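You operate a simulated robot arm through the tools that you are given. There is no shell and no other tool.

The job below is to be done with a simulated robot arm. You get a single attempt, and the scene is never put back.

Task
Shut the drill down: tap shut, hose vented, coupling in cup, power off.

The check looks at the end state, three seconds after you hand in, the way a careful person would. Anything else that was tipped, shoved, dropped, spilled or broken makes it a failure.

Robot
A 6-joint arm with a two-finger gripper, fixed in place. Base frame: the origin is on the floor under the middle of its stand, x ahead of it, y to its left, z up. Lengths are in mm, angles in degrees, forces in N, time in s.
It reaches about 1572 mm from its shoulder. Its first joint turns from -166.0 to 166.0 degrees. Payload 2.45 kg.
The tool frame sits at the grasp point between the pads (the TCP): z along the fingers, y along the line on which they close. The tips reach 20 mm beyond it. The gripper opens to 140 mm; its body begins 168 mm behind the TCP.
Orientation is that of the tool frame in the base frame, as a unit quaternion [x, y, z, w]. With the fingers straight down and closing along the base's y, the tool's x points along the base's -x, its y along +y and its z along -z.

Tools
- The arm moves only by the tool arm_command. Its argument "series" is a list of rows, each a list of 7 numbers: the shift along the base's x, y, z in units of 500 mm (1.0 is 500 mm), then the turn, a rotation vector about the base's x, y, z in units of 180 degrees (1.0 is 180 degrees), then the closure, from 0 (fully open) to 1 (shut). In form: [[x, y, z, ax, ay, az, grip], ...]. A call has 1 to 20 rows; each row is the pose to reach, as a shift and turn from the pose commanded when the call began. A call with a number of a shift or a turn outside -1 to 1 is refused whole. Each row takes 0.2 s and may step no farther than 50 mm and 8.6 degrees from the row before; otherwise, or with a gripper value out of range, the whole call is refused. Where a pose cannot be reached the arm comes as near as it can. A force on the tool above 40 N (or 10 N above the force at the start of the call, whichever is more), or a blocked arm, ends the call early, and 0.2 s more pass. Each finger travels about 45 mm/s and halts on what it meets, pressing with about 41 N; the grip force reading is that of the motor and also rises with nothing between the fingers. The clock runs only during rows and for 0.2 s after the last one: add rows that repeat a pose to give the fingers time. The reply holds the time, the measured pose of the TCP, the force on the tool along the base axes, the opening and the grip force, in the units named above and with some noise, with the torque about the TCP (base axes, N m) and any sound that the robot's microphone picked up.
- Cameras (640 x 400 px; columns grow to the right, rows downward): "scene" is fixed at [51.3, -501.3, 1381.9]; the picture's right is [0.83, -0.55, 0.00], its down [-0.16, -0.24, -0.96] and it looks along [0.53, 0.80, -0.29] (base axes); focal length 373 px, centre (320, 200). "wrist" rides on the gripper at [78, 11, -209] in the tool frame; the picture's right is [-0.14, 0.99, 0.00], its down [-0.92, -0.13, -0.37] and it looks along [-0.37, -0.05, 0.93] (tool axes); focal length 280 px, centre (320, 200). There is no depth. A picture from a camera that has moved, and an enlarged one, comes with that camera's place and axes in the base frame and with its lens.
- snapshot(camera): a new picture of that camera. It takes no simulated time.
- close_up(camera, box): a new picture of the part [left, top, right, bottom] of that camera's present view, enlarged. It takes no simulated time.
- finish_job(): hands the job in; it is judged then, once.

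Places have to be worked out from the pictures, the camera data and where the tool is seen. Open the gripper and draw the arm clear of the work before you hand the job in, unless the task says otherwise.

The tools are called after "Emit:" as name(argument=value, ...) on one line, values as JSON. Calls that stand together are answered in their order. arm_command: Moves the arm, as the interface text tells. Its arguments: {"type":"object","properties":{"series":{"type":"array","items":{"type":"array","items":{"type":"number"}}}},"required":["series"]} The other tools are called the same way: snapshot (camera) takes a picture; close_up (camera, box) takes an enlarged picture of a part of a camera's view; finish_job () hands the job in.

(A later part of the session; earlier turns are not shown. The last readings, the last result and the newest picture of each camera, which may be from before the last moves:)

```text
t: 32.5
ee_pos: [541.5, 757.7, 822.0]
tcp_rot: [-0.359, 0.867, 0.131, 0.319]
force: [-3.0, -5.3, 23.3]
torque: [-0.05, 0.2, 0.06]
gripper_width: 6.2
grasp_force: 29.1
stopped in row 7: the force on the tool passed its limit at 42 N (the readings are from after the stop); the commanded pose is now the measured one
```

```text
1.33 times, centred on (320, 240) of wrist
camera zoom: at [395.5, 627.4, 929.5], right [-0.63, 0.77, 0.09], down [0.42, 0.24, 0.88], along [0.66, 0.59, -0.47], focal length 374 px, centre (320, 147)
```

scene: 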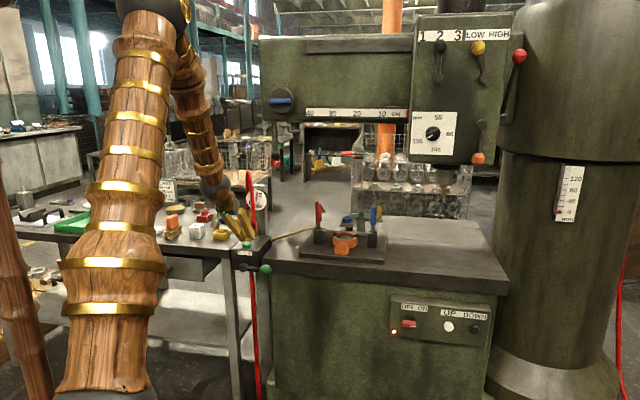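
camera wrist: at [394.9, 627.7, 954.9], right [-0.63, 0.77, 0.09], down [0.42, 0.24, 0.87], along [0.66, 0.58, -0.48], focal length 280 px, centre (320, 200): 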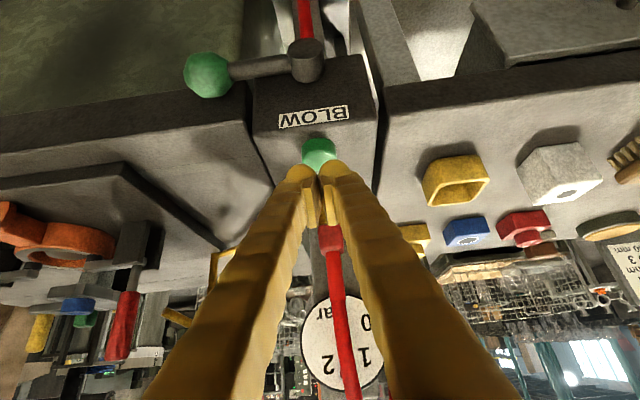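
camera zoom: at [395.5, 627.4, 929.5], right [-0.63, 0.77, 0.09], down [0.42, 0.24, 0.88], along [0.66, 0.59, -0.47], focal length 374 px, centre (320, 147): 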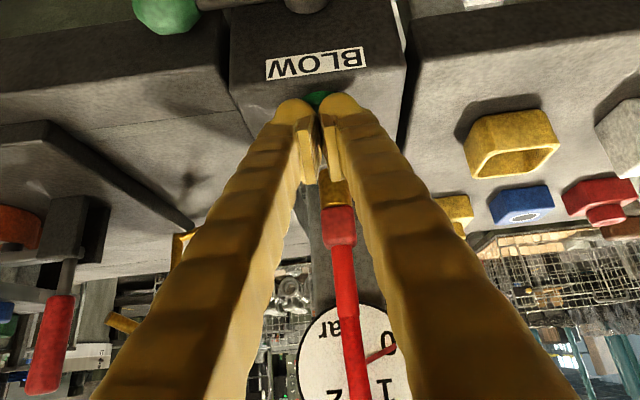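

The gauge needle is dropping toward 0 while the button is pressed (23 N). I hold the pose for two seconds and look again.

Emit:
arm_command(series=[[0, 0, 0, 0, 0, 0, 1], [0, 0, 0, 0, 0, 0, 1], [0, 0, 0, 0, 0, 0, 1], [0, 0, 0, 0, 0, 0, 1], [0, 0, 0, 0, 0, 0, 1], [0, 0, 0, 0, 0, 0, 1], [0, 0, 0, 0, 0, 0, 1], [0, 0, 0, 0, 0, 0, 1], [0, 0, 0, 0, 0, 0, 1], [0, 0, 0, 0, 0, 0, 1]])

Emit:
close_up(camera="scene", box=[230, 170, 280, 230])

Emit:
close_up(camera="wrist", box=[240, 90, 400, 390])

```text
t: 34.7
ee_pos: [541.2, 756.9, 820.1]
tcp_rot: [-0.36, 0.868, 0.131, 0.318]
force: [4.5, 9.4, 35.4]
torque: [0.4, 0.12, -0.06]
gripper_width: 5.8
grasp_force: 29.6
```

```text
6.67 times, centred on (255, 200) of scene
camera zoom: at [51.3, -501.3, 1381.9], right [0.83, -0.55, 0.0], down [-0.16, -0.24, -0.96], along [0.53, 0.8, -0.29], focal length 2488 px, centre (753, 200)
```

zoom: 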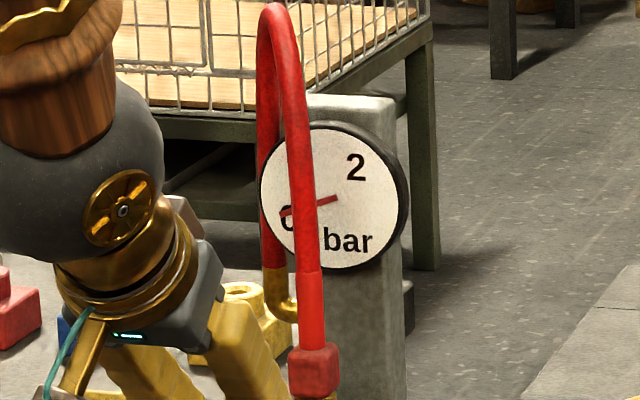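

```text
1.33 times, centred on (320, 240) of wrist
camera zoom: at [395.3, 626.9, 928.6], right [-0.63, 0.77, 0.09], down [0.42, 0.24, 0.88], along [0.66, 0.59, -0.47], focal length 374 px, centre (320, 147)
```

zoom: 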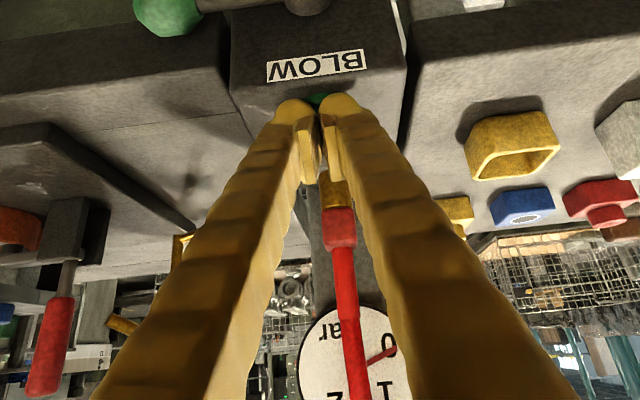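

The needle sits on 0: the hose is vented. I release the button, lift clear and check that the gauge stays at zero.

Emit:
arm_command(series=[[0, 0, 0.02, 0, 0, 0, 1], [-0.01, -0.01, 0.05, 0, 0, 0, 1], [-0.04, -0.04, 0.08, 0, 0, 0, 1], [-0.08, -0.08, 0.1, 0, 0, 0, 1], [-0.12, -0.12, 0.1, 0, 0, 0, 0.9], [-0.16, -0.16, 0.1, 0, 0, 0, 0.8], [-0.16, -0.16, 0.1, 0, 0, 0, 0.5], [-0.16, -0.16, 0.1, 0, 0, 0, 0.5]])

Emit:
close_up(camera="scene", box=[230, 165, 290, 265])

Emit:
snapshot(camera="wrist")

Emit:
close_up(camera="wrist", box=[240, 50, 400, 250])

```text
t: 36.5
ee_pos: [463.1, 676.9, 869.0]
tcp_rot: [-0.36, 0.867, 0.131, 0.318]
force: [-0.1, 0.5, 0.3]
torque: [-0.06, 0.01, 0.01]
gripper_width: 70.0
grasp_force: 0.1
```

```text
4.00 times, centred on (260, 215) of scene
camera zoom: at [51.3, -501.3, 1381.9], right [0.83, -0.55, 0.0], down [-0.16, -0.24, -0.96], along [0.53, 0.8, -0.29], focal length 1493 px, centre (560, 140)
```

zoom: 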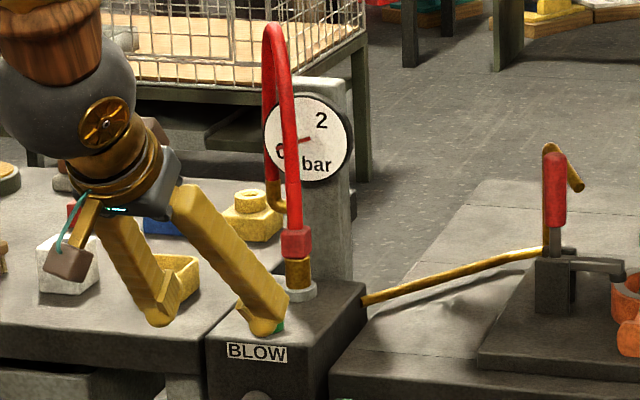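

```text
taken
camera wrist: at [317.0, 547.7, 977.9], right [-0.63, 0.77, 0.09], down [0.42, 0.24, 0.88], along [0.66, 0.59, -0.47], focal length 280 px, centre (320, 200)
```

wrist: 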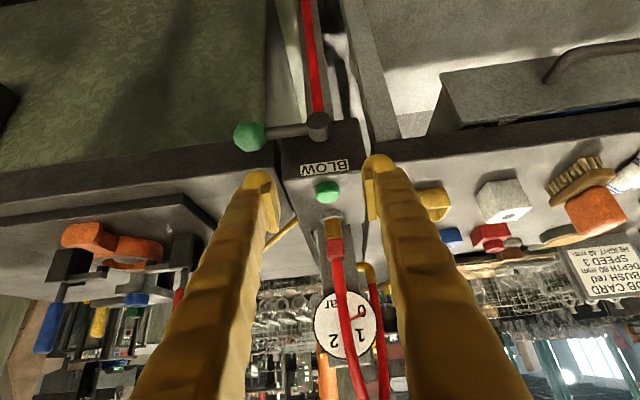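

```text
2.00 times, centred on (320, 150) of wrist
camera zoom: at [317.0, 547.7, 977.9], right [-0.63, 0.77, 0.09], down [0.42, 0.24, 0.88], along [0.66, 0.59, -0.47], focal length 561 px, centre (320, 300)
```

zoom: 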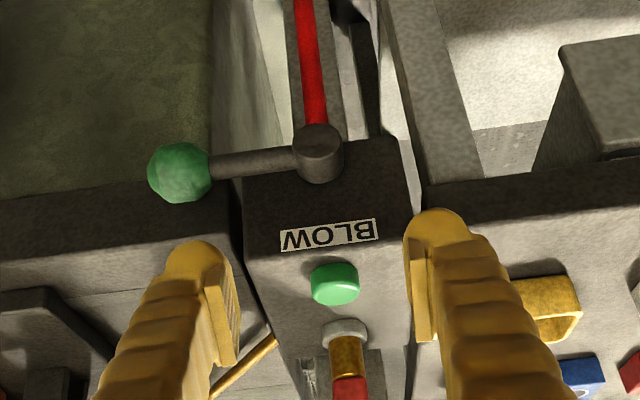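

The gauge stays at 0 and the tap lever stays across. Now I raise the pitch to 15° below horizontal while advancing, with the fingers half open (70 mm), to straddle the coupling collar.

Emit:
arm_command(series=[[0.025, 0.025, 0, 0.0, 0.0, 0, 0.5], [0.05, 0.05, 0, 0.0196, -0.0196, 0, 0.5], [0.075, 0.075, -0.005, 0.0432, -0.0432, 0, 0.5], [0.1, 0.1, -0.015, 0.0668, -0.0668, 0, 0.5], [0.115, 0.115, -0.025, 0.0904, -0.0904, 0, 0.5], [0.125, 0.125, -0.032, 0.114, -0.114, 0, 0.5], [0.133, 0.133, -0.038, 0.1375, -0.1375, 0, 0.5], [0.133, 0.133, -0.038, 0.1375, -0.1375, 0, 0.5]])

Emit:
snapshot(camera="wrist")

Emit:
close_up(camera="scene", box=[200, 165, 300, 265])

```text
t: 38.3
ee_pos: [528.1, 757.2, 863.2]
tcp_rot: [-0.312, 0.732, 0.209, 0.569]
force: [0.1, -0.1, 0.4]
torque: [0.01, 0.0, 0.0]
gripper_width: 70.1
grasp_force: 0.0
out of reach, approached as far as the arm can: row 6, 7, 8
```

```text
taken
camera wrist: at [360.3, 609.0, 843.5], right [-0.67, 0.74, 0.08], down [-0.02, -0.13, 0.99], along [0.75, 0.66, 0.11], focal length 280 px, centre (320, 200)
```

wrist: 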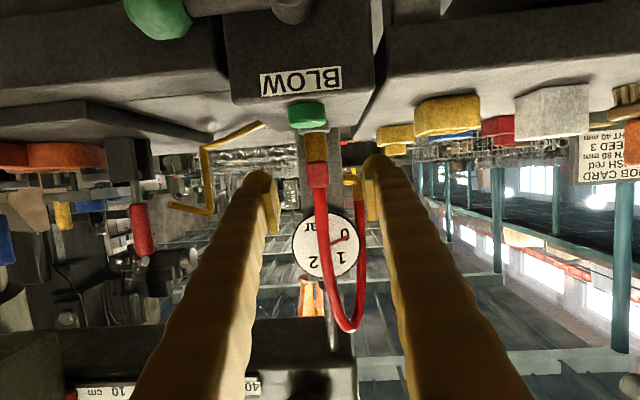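

```text
4.00 times, centred on (250, 215) of scene
camera zoom: at [51.3, -501.3, 1381.9], right [0.83, -0.55, 0.0], down [-0.16, -0.24, -0.96], along [0.53, 0.8, -0.29], focal length 1493 px, centre (600, 140)
```

zoom: 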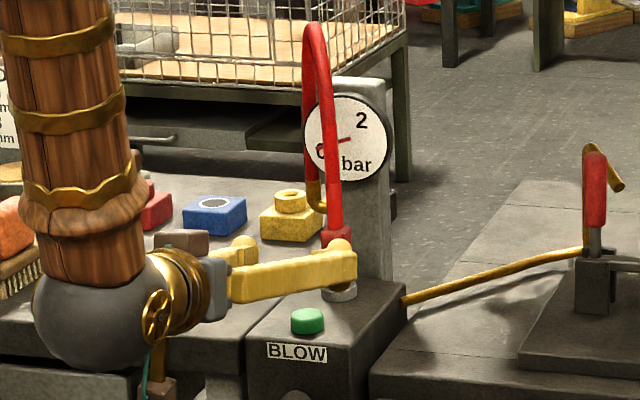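

The collar lies straight ahead at about (608, 823, 848), between the open fingers. I advance in two stages, correcting the small sideways and angular offsets, and look again.

Emit:
arm_command(series=[[0.02, 0.01, -0.01, 0.003, 0.002, 0.001, 0.5], [0.042, 0.024, -0.02, 0.007, 0.005, 0.003, 0.5], [0.065, 0.042, -0.0284, 0.01, 0.007, 0.004, 0.5], [0.0864, 0.0582, -0.0284, 0.0129, 0.0092, 0.0054, 0.5], [0.0864, 0.0582, -0.0284, 0.0129, 0.0092, 0.0054, 0.5]])

Emit:
snapshot(camera="wrist")

Emit:
close_up(camera="scene", box=[230, 195, 300, 265])

```text
t: 39.5
ee_pos: [559.5, 784.7, 856.9]
tcp_rot: [-0.311, 0.733, 0.213, 0.566]
force: [1.1, 1.1, -0.1]
torque: [0.02, -0.01, 0.02]
gripper_width: 69.9
grasp_force: 0.1
out of reach, approached as far as the arm can: row 2, 3, 4, 5
```

```text
taken
camera wrist: at [391.6, 636.7, 837.3], right [-0.67, 0.74, 0.09], down [-0.02, -0.14, 0.99], along [0.74, 0.66, 0.1], focal length 280 px, centre (320, 200)
```

wrist: 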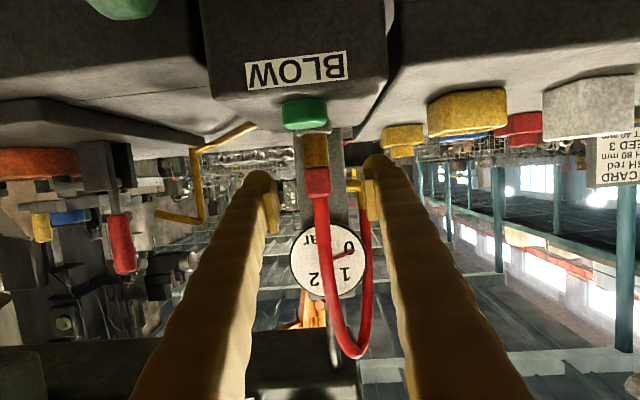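

```text
5.71 times, centred on (265, 230) of scene
camera zoom: at [51.3, -501.3, 1381.9], right [0.83, -0.55, 0.0], down [-0.16, -0.24, -0.96], along [0.53, 0.8, -0.29], focal length 2133 px, centre (634, 29)
```

zoom: 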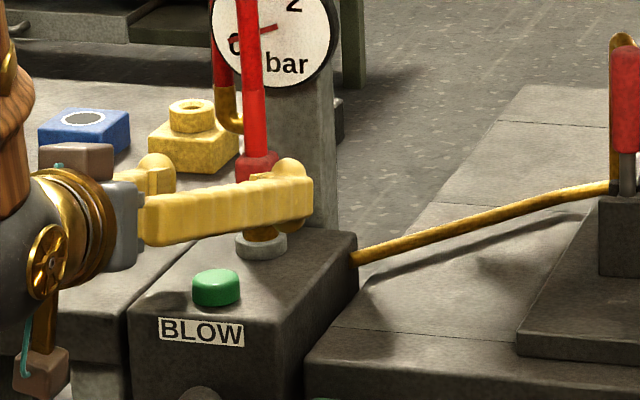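

The collar is well centred between the fingers, but the wrist joints are near a limit at this shallow pitch. At a steeper pitch (as for the button) there was no limit, so I tilt to 35° down before closing in.

Emit:
arm_command(series=[[0.006, 0.001, 0, -0.0167, 0.0214, 0.0005, 0.5], [0.012, 0.002, 0, -0.0335, 0.0428, 0.001, 0.5], [0.018, 0.003, 0, -0.0502, 0.0642, 0.0015, 0.5], [0.0236, 0.0032, 0, -0.0669, 0.0856, 0.002, 0.5], [0.0236, 0.0032, 0, -0.0669, 0.0856, 0.002, 0.5]])

Emit:
snapshot(camera="wrist")

Emit:
close_up(camera="scene", box=[230, 195, 300, 265])

```text
t: 40.7
ee_pos: [572.2, 785.7, 858.8]
tcp_rot: [-0.33, 0.821, 0.196, 0.422]
force: [-0.6, -0.4, 0.0]
torque: [-0.03, 0.02, 0.03]
gripper_width: 70.0
grasp_force: 0.1
out of reach, approached as far as the arm can: row 1, 2
```

```text
taken
camera wrist: at [412.3, 639.8, 912.0], right [-0.64, 0.75, 0.15], down [0.27, 0.04, 0.96], along [0.72, 0.66, -0.23], focal length 280 px, centre (320, 200)
```

wrist: 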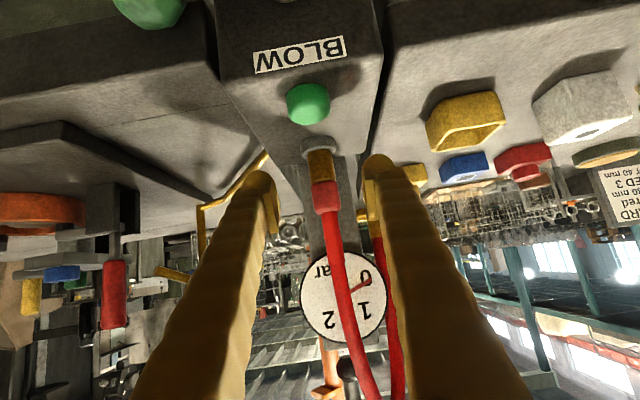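

```text
5.71 times, centred on (265, 230) of scene
camera zoom: at [51.3, -501.3, 1381.9], right [0.83, -0.55, 0.0], down [-0.16, -0.24, -0.96], along [0.53, 0.8, -0.29], focal length 2133 px, centre (634, 29)
```

zoom: 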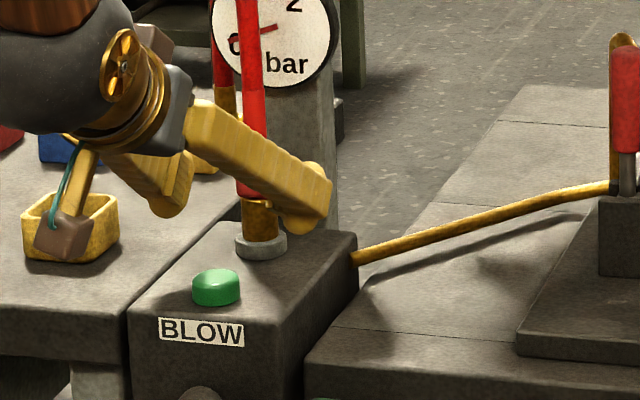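

No limit flagged now; the collar is between the fingers at about (607, 824, 847). I advance straight onto it without closing yet.

Emit:
arm_command(series=[[0.02, 0.022, -0.006, 0, 0, 0, 0.5], [0.04, 0.044, -0.012, 0, 0, 0, 0.5], [0.056, 0.062, -0.016, 0, 0, 0, 0.5], [0.0696, 0.0766, -0.0196, 0, 0, 0, 0.5], [0.0696, 0.0766, -0.0196, 0, 0, 0, 0.5]])

Emit:
snapshot(camera="wrist")

Emit:
close_up(camera="scene", box=[230, 195, 300, 265])

```text
t: 41.9
ee_pos: [606.8, 825.8, 848.0]
tcp_rot: [-0.329, 0.821, 0.195, 0.423]
force: [0.2, -0.3, 0.5]
torque: [0.03, -0.03, 0.0]
gripper_width: 69.9
grasp_force: 0.2
```

```text
taken
camera wrist: at [447.4, 678.8, 902.9], right [-0.64, 0.75, 0.15], down [0.27, 0.04, 0.96], along [0.72, 0.66, -0.23], focal length 280 px, centre (320, 200)
```

wrist: 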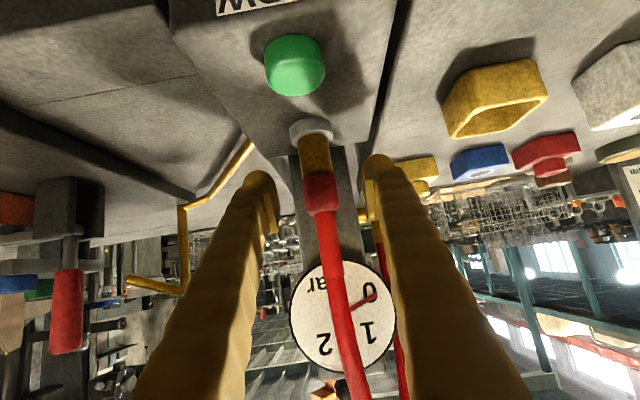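

```text
5.71 times, centred on (265, 230) of scene
camera zoom: at [51.3, -501.3, 1381.9], right [0.83, -0.55, 0.0], down [-0.16, -0.24, -0.96], along [0.53, 0.8, -0.29], focal length 2133 px, centre (634, 29)
```

zoom: 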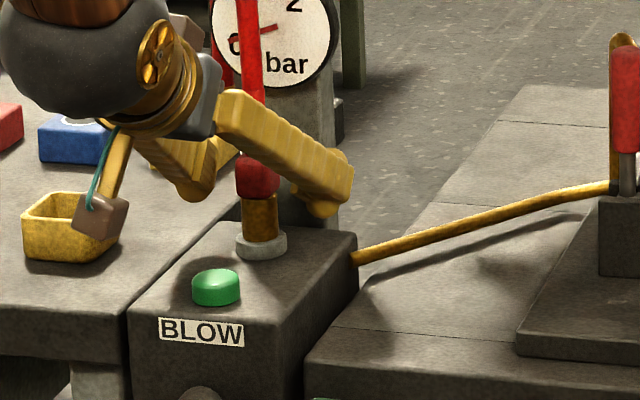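

The TCP projects onto the collar in both views, within a few mm. I close the fingers on the collar.

Emit:
arm_command(series=[[0, 0, 0, 0, 0, 0, 0.7], [0, 0, 0, 0, 0, 0, 0.85], [0, 0, 0, 0, 0, 0, 1], [0, 0, 0, 0, 0, 0, 1], [0, 0, 0, 0, 0, 0, 1], [0, 0, 0, 0, 0, 0, 1]])

Emit:
snapshot(camera="wrist")

Emit:
close_up(camera="scene", box=[230, 195, 300, 265])

```text
t: 43.3
ee_pos: [607.2, 825.2, 849.4]
tcp_rot: [-0.33, 0.821, 0.195, 0.423]
force: [1.1, -0.6, 2.4]
torque: [-0.03, -0.04, -0.03]
gripper_width: 24.8
grasp_force: 40.6
```

```text
taken
camera wrist: at [447.4, 678.7, 902.9], right [-0.64, 0.75, 0.15], down [0.27, 0.04, 0.96], along [0.72, 0.66, -0.23], focal length 280 px, centre (320, 200)
```

wrist: 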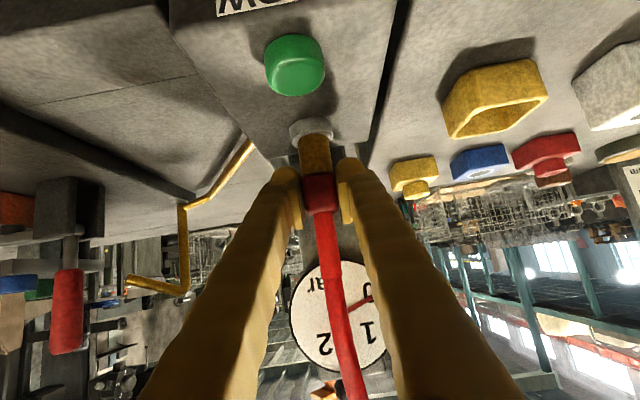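

```text
5.71 times, centred on (265, 230) of scene
camera zoom: at [51.3, -501.3, 1381.9], right [0.83, -0.55, 0.0], down [-0.16, -0.24, -0.96], along [0.53, 0.8, -0.29], focal length 2133 px, centre (634, 29)
```

zoom: 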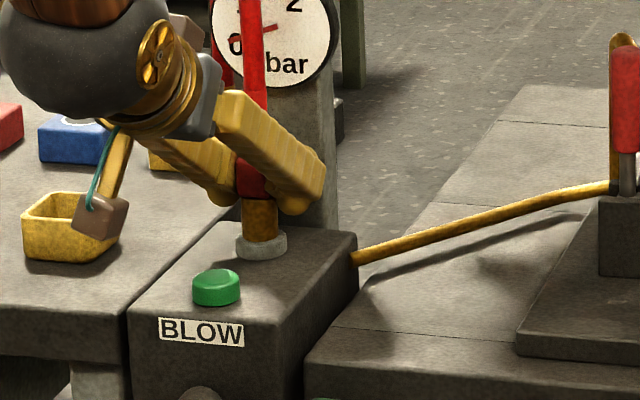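

Gripped firmly (24.8 mm between the pads, 41 N). I pull straight up in small steps and watch the force.

Emit:
arm_command(series=[[0, 0, 0.006, 0, 0, 0, 1], [0, 0, 0.012, 0, 0, 0, 1], [0, 0, 0.02, 0, 0, 0, 1], [0, 0, 0.03, 0, 0, 0, 1], [0, 0, 0.04, 0, 0, 0, 1], [0, 0, 0.05, 0, 0, 0, 1]])

Emit:
snapshot(camera="wrist")

Emit:
close_up(camera="scene", box=[230, 195, 300, 265])

```text
t: 44.7
ee_pos: [606.3, 826.3, 873.3]
tcp_rot: [-0.33, 0.821, 0.195, 0.422]
force: [-0.8, 0.6, -1.7]
torque: [0.0, 0.01, 0.01]
gripper_width: 25.0
grasp_force: 41.2
```

```text
taken
camera wrist: at [447.4, 678.5, 927.2], right [-0.64, 0.75, 0.15], down [0.27, 0.04, 0.96], along [0.72, 0.66, -0.23], focal length 280 px, centre (320, 200)
```

wrist: 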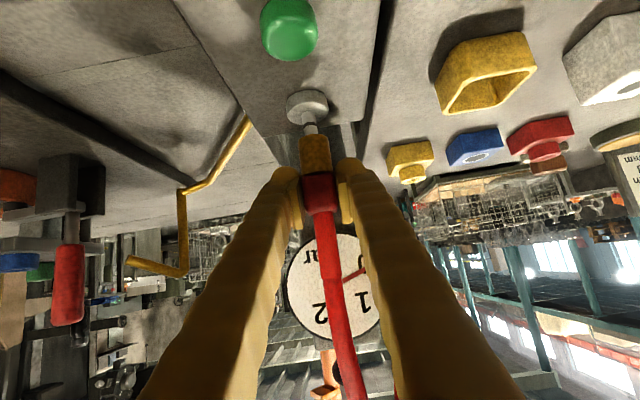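

```text
5.71 times, centred on (265, 230) of scene
camera zoom: at [51.3, -501.3, 1381.9], right [0.83, -0.55, 0.0], down [-0.16, -0.24, -0.96], along [0.53, 0.8, -0.29], focal length 2133 px, centre (634, 29)
```

zoom: 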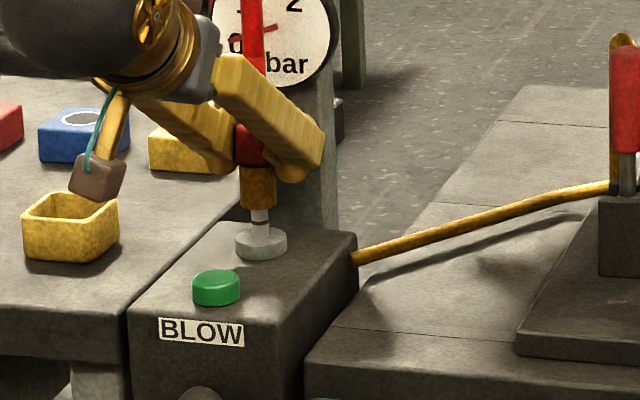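

The coupling (red collar plus brass) comes off its silver stub with no resistance. I lift further to clear the stub and look closely at the cup from both cameras.

Emit:
arm_command(series=[[0, 0, 0.025, 0, 0, 0, 1], [0, 0, 0.05, 0, 0, 0, 1], [0, 0, 0.075, 0, 0, 0, 1], [0, 0, 0.1, 0, 0, 0, 1], [0, 0, 0.1, 0, 0, 0, 1]])

Emit:
snapshot(camera="scene")

Emit:
snapshot(camera="wrist")

Emit:
close_up(camera="scene", box=[200, 180, 300, 270])

Emit:
close_up(camera="wrist", box=[380, 0, 580, 150])

```text
t: 45.9
ee_pos: [606.9, 826.0, 923.5]
tcp_rot: [-0.33, 0.822, 0.195, 0.422]
force: [0.4, 0.3, -1.7]
torque: [-0.02, -0.04, 0.01]
gripper_width: 24.7
grasp_force: 40.9
```

```text
taken
```

scene: 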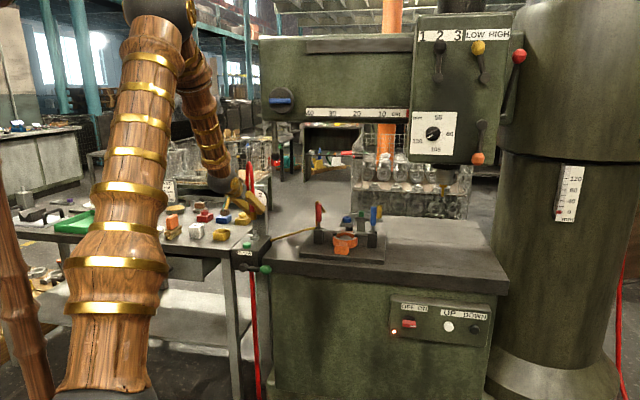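

```text
taken
camera wrist: at [447.4, 678.7, 977.3], right [-0.64, 0.75, 0.15], down [0.27, 0.04, 0.96], along [0.72, 0.66, -0.23], focal length 280 px, centre (320, 200)
```

wrist: 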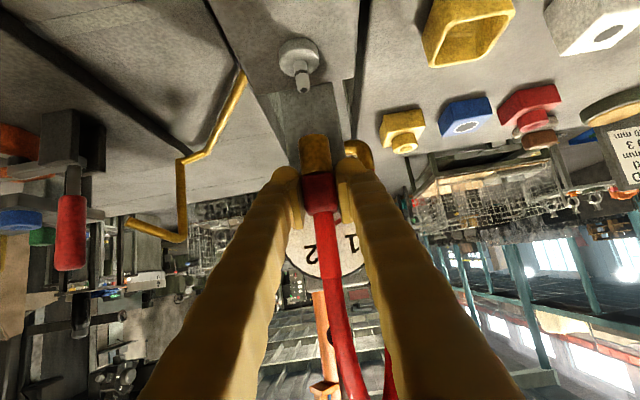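

```text
4.44 times, centred on (250, 225) of scene
camera zoom: at [51.3, -501.3, 1381.9], right [0.83, -0.55, 0.0], down [-0.16, -0.24, -0.96], along [0.53, 0.8, -0.29], focal length 1659 px, centre (631, 89)
```

zoom: 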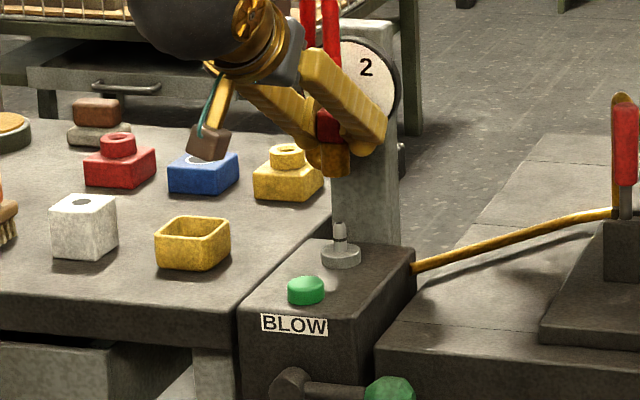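

```text
2.67 times, centred on (480, 75) of wrist
camera zoom: at [447.4, 678.7, 977.3], right [-0.64, 0.75, 0.15], down [0.27, 0.04, 0.96], along [0.72, 0.66, -0.23], focal length 748 px, centre (-107, 533)
```

zoom: 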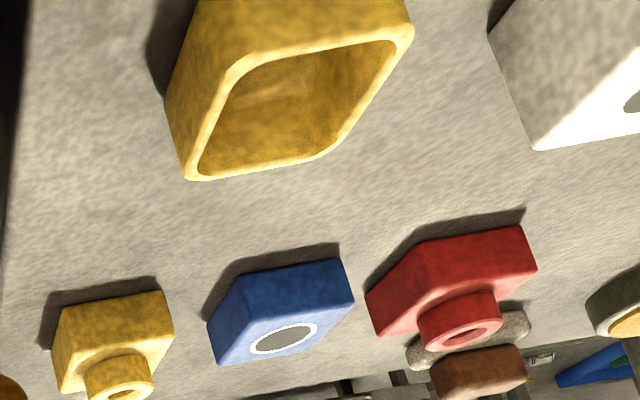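

The coupling is off its stub and free. The cup centre comes out at about (505, 930), rim near z≈805; I carry the coupling level over there at this height and then look again to align it.

Emit:
arm_command(series=[[-0.03, 0.031, 0, 0, 0, 0, 1], [-0.06, 0.062, 0, 0, 0, 0, 1], [-0.09, 0.093, 0, 0, 0, 0, 1], [-0.12, 0.124, 0, 0, 0, 0, 1], [-0.15, 0.155, 0, 0, 0, 0, 1], [-0.18, 0.184, 0, 0, 0, 0, 1], [-0.204, 0.208, 0, 0, 0, 0, 1], [-0.204, 0.208, 0, 0, 0, 0, 1]])

Emit:
snapshot(camera="scene")

Emit:
snapshot(camera="wrist")

Emit:
close_up(camera="scene", box=[190, 160, 290, 260])

Emit:
close_up(camera="wrist", box=[240, 20, 400, 220])

```text
t: 47.7
ee_pos: [505.0, 930.1, 922.7]
tcp_rot: [-0.33, 0.821, 0.196, 0.423]
force: [0.3, -0.3, -2.2]
torque: [0.02, 0.02, 0.01]
gripper_width: 24.7
grasp_force: 41.1
```

```text
taken
```

scene: 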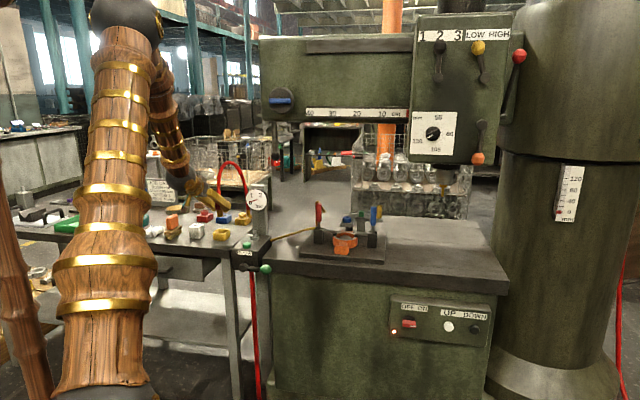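

```text
taken
camera wrist: at [345.3, 783.0, 976.9], right [-0.64, 0.75, 0.15], down [0.27, 0.04, 0.96], along [0.72, 0.66, -0.23], focal length 280 px, centre (320, 200)
```

wrist: 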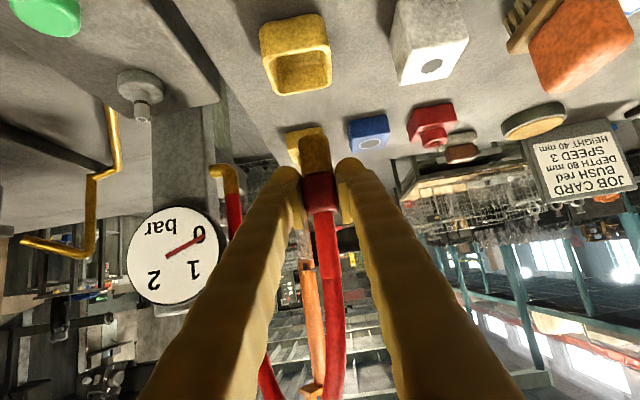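

```text
4.00 times, centred on (240, 210) of scene
camera zoom: at [51.3, -501.3, 1381.9], right [0.83, -0.55, 0.0], down [-0.16, -0.24, -0.96], along [0.53, 0.8, -0.29], focal length 1493 px, centre (640, 160)
```

zoom: 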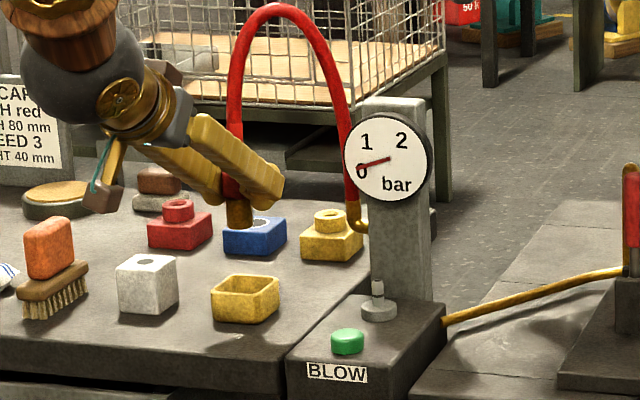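

```text
2.00 times, centred on (320, 120) of wrist
camera zoom: at [345.3, 783.0, 976.9], right [-0.64, 0.75, 0.15], down [0.27, 0.04, 0.96], along [0.72, 0.66, -0.23], focal length 561 px, centre (320, 360)
```

zoom: 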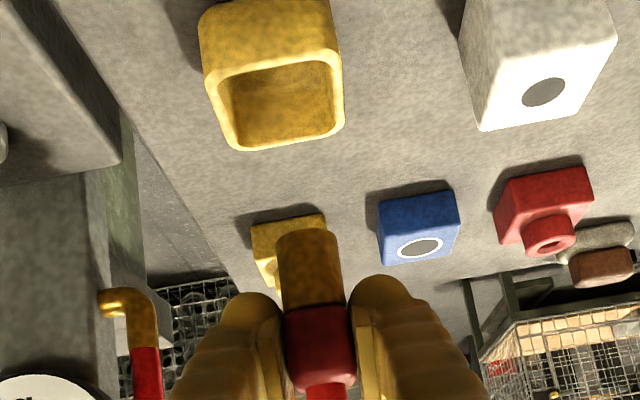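

The gauge now plainly reads 0 bar. The cup's centre works out near (508, 938), a few mm from straight below the coupling; I correct that and lower until the coupling's end is about 20 mm above the rim, then look again.

Emit:
arm_command(series=[[0.006, 0.016, 0, 0, 0, 0, 1], [0.006, 0.016, -0.03, 0, 0, 0, 1], [0.006, 0.016, -0.06, 0, 0, 0, 1], [0.006, 0.016, -0.09, 0, 0, 0, 1], [0.006, 0.016, -0.09, 0, 0, 0, 1]])

Emit:
close_up(camera="scene", box=[200, 190, 270, 260])

Emit:
close_up(camera="wrist", box=[240, 50, 400, 230])

```text
t: 48.9
ee_pos: [507.3, 938.2, 877.8]
tcp_rot: [-0.33, 0.822, 0.195, 0.422]
force: [0.1, 0.6, -1.5]
torque: [0.02, -0.01, 0.03]
gripper_width: 24.7
grasp_force: 41.0
```

```text
5.71 times, centred on (235, 225) of scene
camera zoom: at [51.3, -501.3, 1381.9], right [0.83, -0.55, 0.0], down [-0.16, -0.24, -0.96], along [0.53, 0.8, -0.29], focal length 2133 px, centre (806, 57)
```

zoom: 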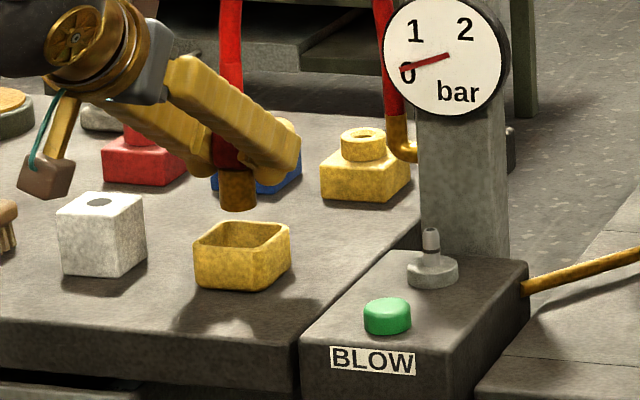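

```text
2.22 times, centred on (320, 140) of wrist
camera zoom: at [347.5, 790.9, 932.2], right [-0.64, 0.75, 0.15], down [0.27, 0.04, 0.96], along [0.72, 0.66, -0.23], focal length 623 px, centre (320, 333)
```

zoom: 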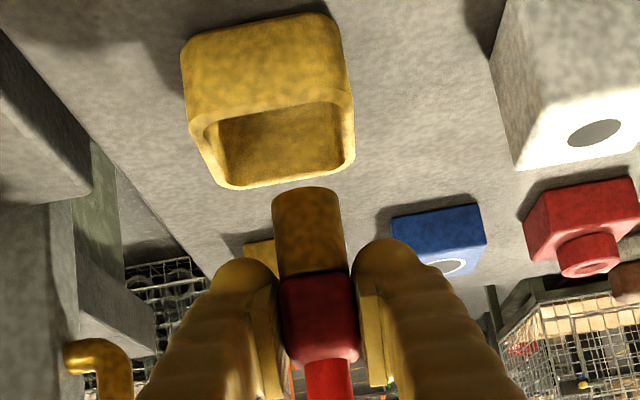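

Both views agree: rim centre about (509.5, 937, 805), only 2–3 mm from the coupling's axis. I correct that and lower slowly so the coupling's end goes inside the cup while the fingertips stay above the rim.

Emit:
arm_command(series=[[0.004, -0.003, 0, 0, 0, 0, 1], [0.004, -0.003, -0.02, 0, 0, 0, 1], [0.004, -0.003, -0.036, 0, 0, 0, 1], [0.004, -0.003, -0.05, 0, 0, 0, 1], [0.004, -0.003, -0.06, 0, 0, 0, 1], [0.004, -0.003, -0.068, 0, 0, 0, 1], [0.004, -0.003, -0.068, 0, 0, 0, 1]])

Emit:
close_up(camera="scene", box=[200, 190, 270, 260])

Emit:
close_up(camera="wrist", box=[240, 50, 400, 230])

```text
t: 50.5
ee_pos: [507.9, 935.9, 844.6]
tcp_rot: [-0.33, 0.821, 0.196, 0.423]
force: [0.2, -0.1, -1.7]
torque: [-0.01, -0.03, 0.0]
gripper_width: 24.9
grasp_force: 40.8
```

```text
5.71 times, centred on (235, 225) of scene
camera zoom: at [51.3, -501.3, 1381.9], right [0.83, -0.55, 0.0], down [-0.16, -0.24, -0.96], along [0.53, 0.8, -0.29], focal length 2133 px, centre (806, 57)
```

zoom: 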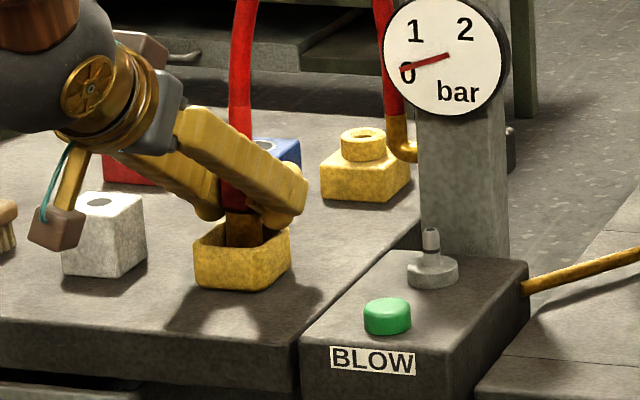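

```text
2.22 times, centred on (320, 140) of wrist
camera zoom: at [350.0, 789.0, 898.5], right [-0.64, 0.75, 0.15], down [0.27, 0.04, 0.96], along [0.72, 0.66, -0.23], focal length 623 px, centre (320, 333)
```

zoom: 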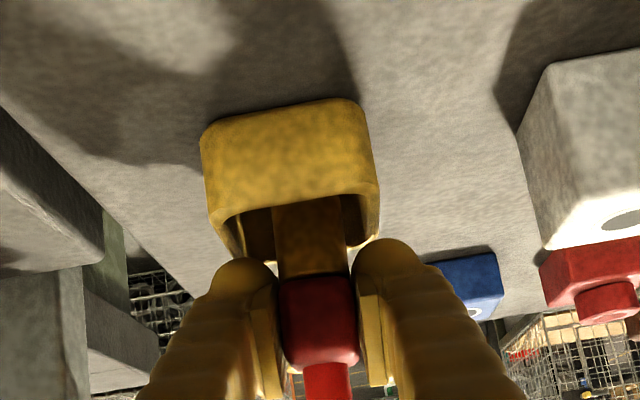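

The coupling's end is inside the cup, no contact force. I go down about 14 mm more in small steps.

Emit:
arm_command(series=[[0, 0, -0.008, 0, 0, 0, 1], [0, 0, -0.015, 0, 0, 0, 1], [0, 0, -0.02, 0, 0, 0, 1]])

Emit:
close_up(camera="scene", box=[200, 190, 270, 260])

Emit:
close_up(camera="wrist", box=[240, 80, 400, 230])

```text
t: 51.3
ee_pos: [510.0, 936.9, 838.4]
tcp_rot: [-0.329, 0.82, 0.197, 0.426]
force: [-6.8, -12.9, 11.4]
torque: [-0.52, -0.09, -0.06]
gripper_width: 24.6
grasp_force: 40.6
stopped in row 3: the force on the tool passed its limit at 48 N (the readings are from after the stop); the commanded pose is now the measured one
```

```text
5.71 times, centred on (235, 225) of scene
camera zoom: at [51.3, -501.3, 1381.9], right [0.83, -0.55, 0.0], down [-0.16, -0.24, -0.96], along [0.53, 0.8, -0.29], focal length 2133 px, centre (806, 57)
```

zoom: 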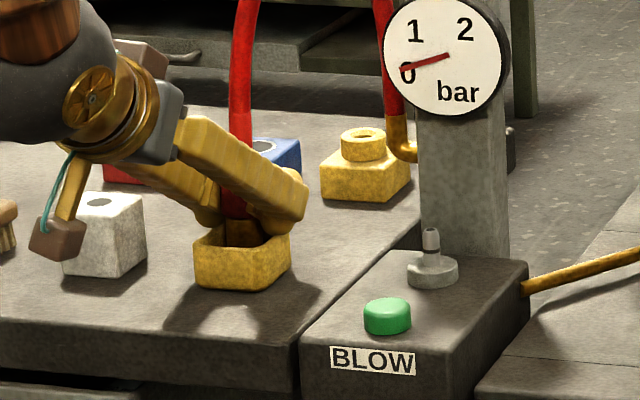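

```text
2.67 times, centred on (320, 155) of wrist
camera zoom: at [350.1, 789.9, 891.8], right [-0.64, 0.75, 0.16], down [0.27, 0.03, 0.96], along [0.72, 0.66, -0.22], focal length 748 px, centre (320, 320)
```

zoom: 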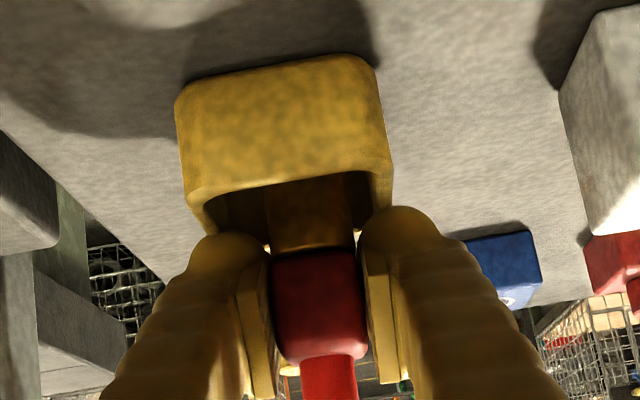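

There was contact at z≈838 (48 N, now about 18 N, pushing the tool back and up). Before moving I look more closely at where the coupling and fingertips stand relative to the cup.

Emit:
close_up(camera="scene", box=[218, 215, 253, 245])

Emit:
close_up(camera="wrist", box=[265, 95, 375, 195])

```text
13.33 times, centred on (236, 230) of scene
camera zoom: at [51.3, -501.3, 1381.9], right [0.83, -0.55, 0.0], down [-0.16, -0.24, -0.96], along [0.53, 0.8, -0.29], focal length 4977 px, centre (1447, -200)
```

zoom: 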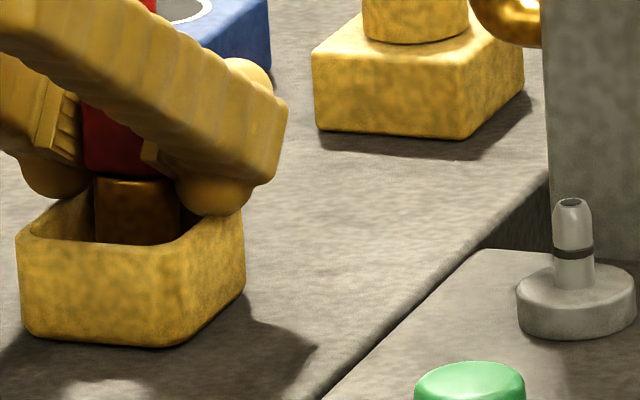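

```text
4.00 times, centred on (320, 145) of wrist
camera zoom: at [350.1, 789.9, 891.8], right [-0.64, 0.75, 0.16], down [0.27, 0.03, 0.96], along [0.72, 0.66, -0.22], focal length 1122 px, centre (320, 420)
```

zoom: 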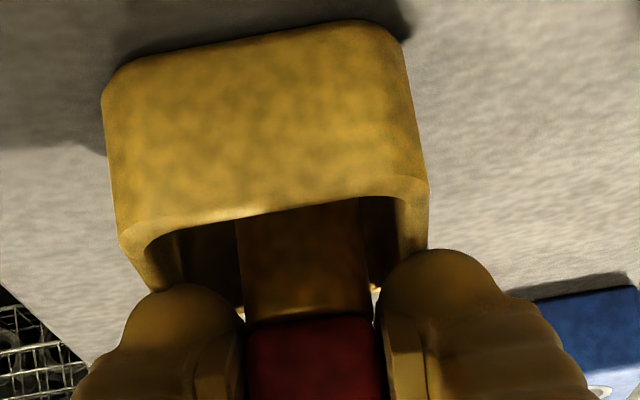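

The right fingertip is resting on the cup's rim, the coupling's end is about 15 mm down inside the cup. I lift 3 mm to take the load off the rim before letting go.

Emit:
arm_command(series=[[-0.002, -0.002, 0.006, 0, 0, 0, 1], [-0.002, -0.002, 0.006, 0, 0, 0, 1]])

Emit:
close_up(camera="scene", box=[218, 215, 253, 245])

Emit:
close_up(camera="wrist", box=[265, 95, 375, 195])

```text
t: 51.9
ee_pos: [509.1, 937.2, 841.6]
tcp_rot: [-0.33, 0.82, 0.197, 0.424]
force: [0.1, 0.2, -1.9]
torque: [0.0, 0.02, 0.02]
gripper_width: 24.6
grasp_force: 40.9
```

```text
13.33 times, centred on (236, 230) of scene
camera zoom: at [51.3, -501.3, 1381.9], right [0.83, -0.55, 0.0], down [-0.16, -0.24, -0.96], along [0.53, 0.8, -0.29], focal length 4977 px, centre (1447, -200)
```

zoom: 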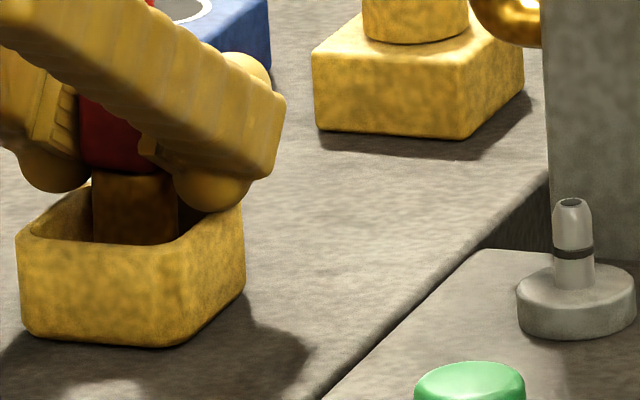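

```text
4.00 times, centred on (320, 145) of wrist
camera zoom: at [349.5, 789.4, 894.3], right [-0.64, 0.75, 0.16], down [0.27, 0.03, 0.96], along [0.72, 0.66, -0.22], focal length 1122 px, centre (320, 420)
```

zoom: 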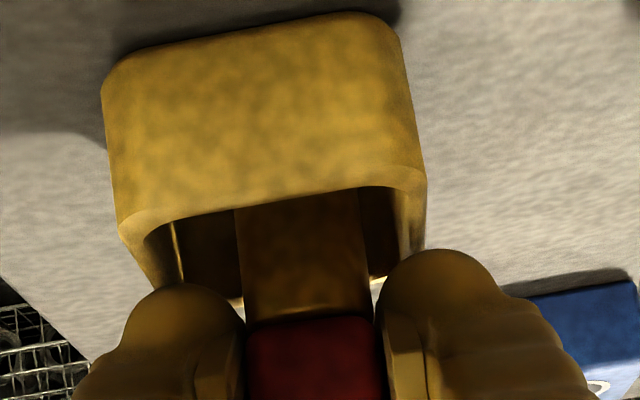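

The load is off the rim and the cup has not moved. I open the fingers just enough to let the coupling settle into the cup, and hold still to see.

Emit:
arm_command(series=[[0, 0, 0, 0, 0, 0, 0.78], [0, 0, 0, 0, 0, 0, 0.72], [0, 0, 0, 0, 0, 0, 0.66], [0, 0, 0, 0, 0, 0, 0.62], [0, 0, 0, 0, 0, 0, 0.62], [0, 0, 0, 0, 0, 0, 0.62]])

Emit:
close_up(camera="scene", box=[205, 180, 265, 245])

Emit:
snapshot(camera="wrist")

Emit:
close_up(camera="wrist", box=[265, 95, 375, 195])

```text
t: 53.3
ee_pos: [508.6, 936.2, 841.9]
tcp_rot: [-0.329, 0.82, 0.196, 0.425]
force: [0.3, 0.1, 0.6]
torque: [0.02, 0.0, 0.02]
gripper_width: 53.1
grasp_force: 0.1
```

```text
6.15 times, centred on (235, 212) of scene
camera zoom: at [51.3, -501.3, 1381.9], right [0.83, -0.55, 0.0], down [-0.16, -0.24, -0.96], along [0.53, 0.8, -0.29], focal length 2297 px, centre (843, 123)
```

zoom: 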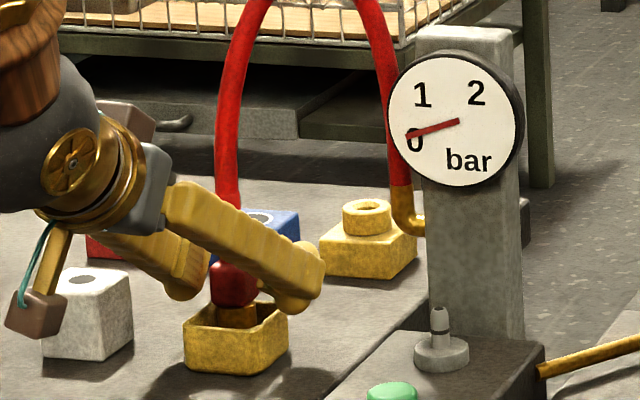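

```text
taken
camera wrist: at [349.5, 789.4, 894.5], right [-0.64, 0.75, 0.16], down [0.27, 0.03, 0.96], along [0.72, 0.66, -0.22], focal length 280 px, centre (320, 200)
```

wrist: 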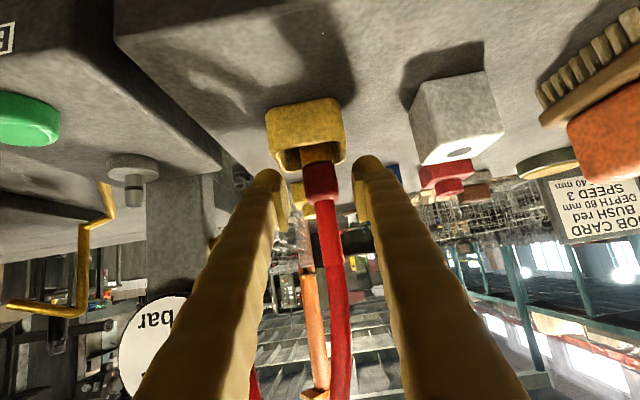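

```text
4.00 times, centred on (320, 145) of wrist
camera zoom: at [349.5, 789.4, 894.5], right [-0.64, 0.75, 0.16], down [0.27, 0.03, 0.96], along [0.72, 0.66, -0.22], focal length 1122 px, centre (320, 420)
```

zoom: 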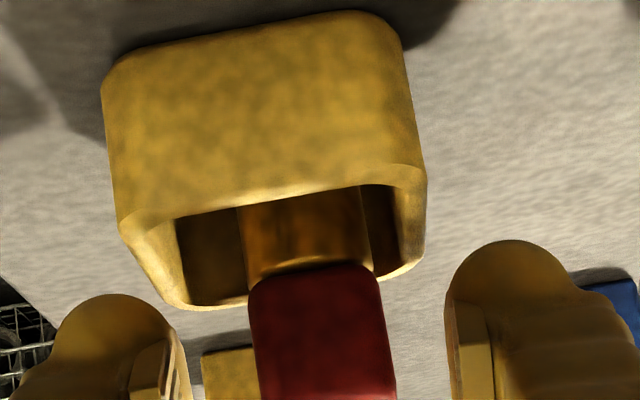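

The coupling stands in the cup, released. I withdraw the open fingers straight back along their own axis, away from coupling and hose.

Emit:
arm_command(series=[[-0.02, -0.021, 0.02, 0, 0, 0, 0.6], [-0.045, -0.048, 0.045, 0, 0, 0, 0.6], [-0.08, -0.085, 0.08, 0, 0, 0, 0.6], [-0.12, -0.128, 0.12, 0, 0, 0, 0.6], [-0.17, -0.18, 0.171, 0, 0, 0, 0.6], [-0.17, -0.18, 0.171, 0, 0, 0, 0.6]])

Emit:
snapshot(camera="scene")

Emit:
snapshot(camera="wrist")

Emit:
close_up(camera="scene", box=[205, 160, 275, 245])

```text
t: 54.7
ee_pos: [424.1, 844.0, 927.1]
tcp_rot: [-0.331, 0.819, 0.198, 0.424]
force: [0.2, 0.4, 0.3]
torque: [0.01, 0.0, -0.01]
gripper_width: 56.0
grasp_force: 0.0
```

```text
taken
```

scene: 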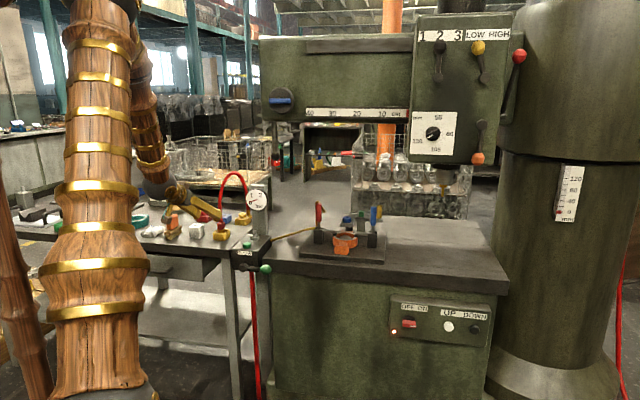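

```text
taken
camera wrist: at [264.9, 698.4, 980.3], right [-0.64, 0.75, 0.16], down [0.27, 0.03, 0.96], along [0.72, 0.66, -0.22], focal length 280 px, centre (320, 200)
```

wrist: 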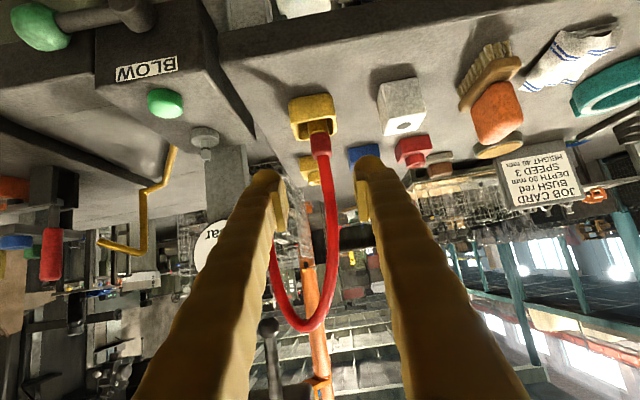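

```text
4.71 times, centred on (240, 202) of scene
camera zoom: at [51.3, -501.3, 1381.9], right [0.83, -0.55, 0.0], down [-0.16, -0.24, -0.96], along [0.53, 0.8, -0.29], focal length 1756 px, centre (696, 188)
```

zoom: 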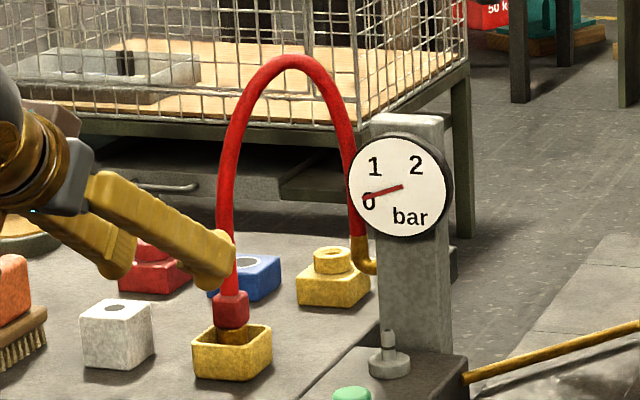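

The coupling stays in the cup with the hose arching freely. Next is the power switch: I first tilt the tool back to vertical and rise clear in front of the table (this also unwinds the wrist), before crossing to the right.

Emit:
arm_command(series=[[-0.015, -0.015, 0.025, -0.0229, 0.021, 0.0005, 0.5], [-0.03, -0.03, 0.05, -0.0458, 0.0419, 0.001, 0.5], [-0.045, -0.045, 0.074, -0.0687, 0.0629, 0.0015, 0.5], [-0.06, -0.06, 0.098, -0.0916, 0.0839, 0.002, 0.5], [-0.074, -0.074, 0.123, -0.1145, 0.1048, 0.0025, 0.5], [-0.089, -0.089, 0.148, -0.1374, 0.1258, 0.003, 0.5], [-0.104, -0.104, 0.172, -0.1603, 0.1468, 0.0035, 0.5], [-0.118, -0.118, 0.197, -0.1832, 0.1678, 0.004, 0.5], [-0.133, -0.133, 0.221, -0.2061, 0.1887, 0.0045, 0.5], [-0.148, -0.148, 0.246, -0.229, 0.2097, 0.005, 0.5], [-0.148, -0.148, 0.246, -0.229, 0.2097, 0.005, 0.5]])

Emit:
snapshot(camera="scene")

```text
t: 57.1
ee_pos: [349.6, 772.1, 1050.9]
tcp_rot: [-0.382, 0.924, -0.004, -0.001]
force: [0.2, 0.0, 0.1]
torque: [0.01, 0.02, -0.02]
gripper_width: 70.2
grasp_force: 0.0
```

```text
taken
```

scene: 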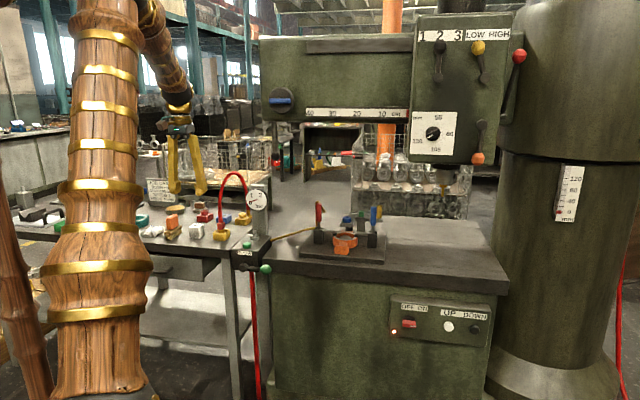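

Vertical and clear. I cross in front of the machine toward the switch panel in two calls, turning the tool with the arm.

Emit:
arm_command(series=[[0.042, -0.065, -0.011, 0, 0, -0.009, 0.5], [0.084, -0.13, -0.023, 0, 0, -0.0185, 0.5], [0.127, -0.195, -0.034, 0, 0, -0.028, 0.5], [0.169, -0.26, -0.045, 0, 0, -0.037, 0.5], [0.211, -0.324, -0.057, 0, 0, -0.046, 0.5], [0.253, -0.389, -0.068, 0, 0, -0.0555, 0.5], [0.296, -0.454, -0.079, 0, 0, -0.065, 0.5], [0.338, -0.519, -0.091, 0, 0, -0.074, 0.5], [0.38, -0.584, -0.102, 0, 0, -0.0833, 0.5], [0.38, -0.584, -0.102, 0, 0, -0.0833, 0.5]])

Emit:
snapshot(camera="wrist")

```text
t: 59.3
ee_pos: [542.1, 481.0, 997.3]
tcp_rot: [-0.258, 0.966, -0.002, 0.0]
force: [-0.5, -0.1, 0.2]
torque: [0.01, -0.02, 0.0]
gripper_width: 69.7
grasp_force: 0.1
```

```text
taken
camera wrist: at [467.9, 451.5, 1206.1], right [-0.37, 0.93, -0.01], down [0.86, 0.35, 0.37], along [0.34, 0.13, -0.93], focal length 280 px, centre (320, 200)
```

wrist: 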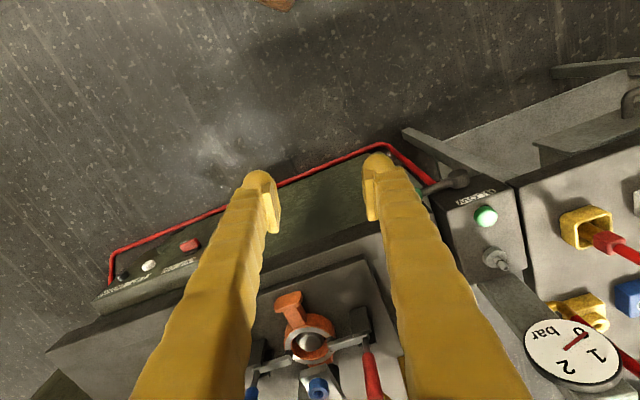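

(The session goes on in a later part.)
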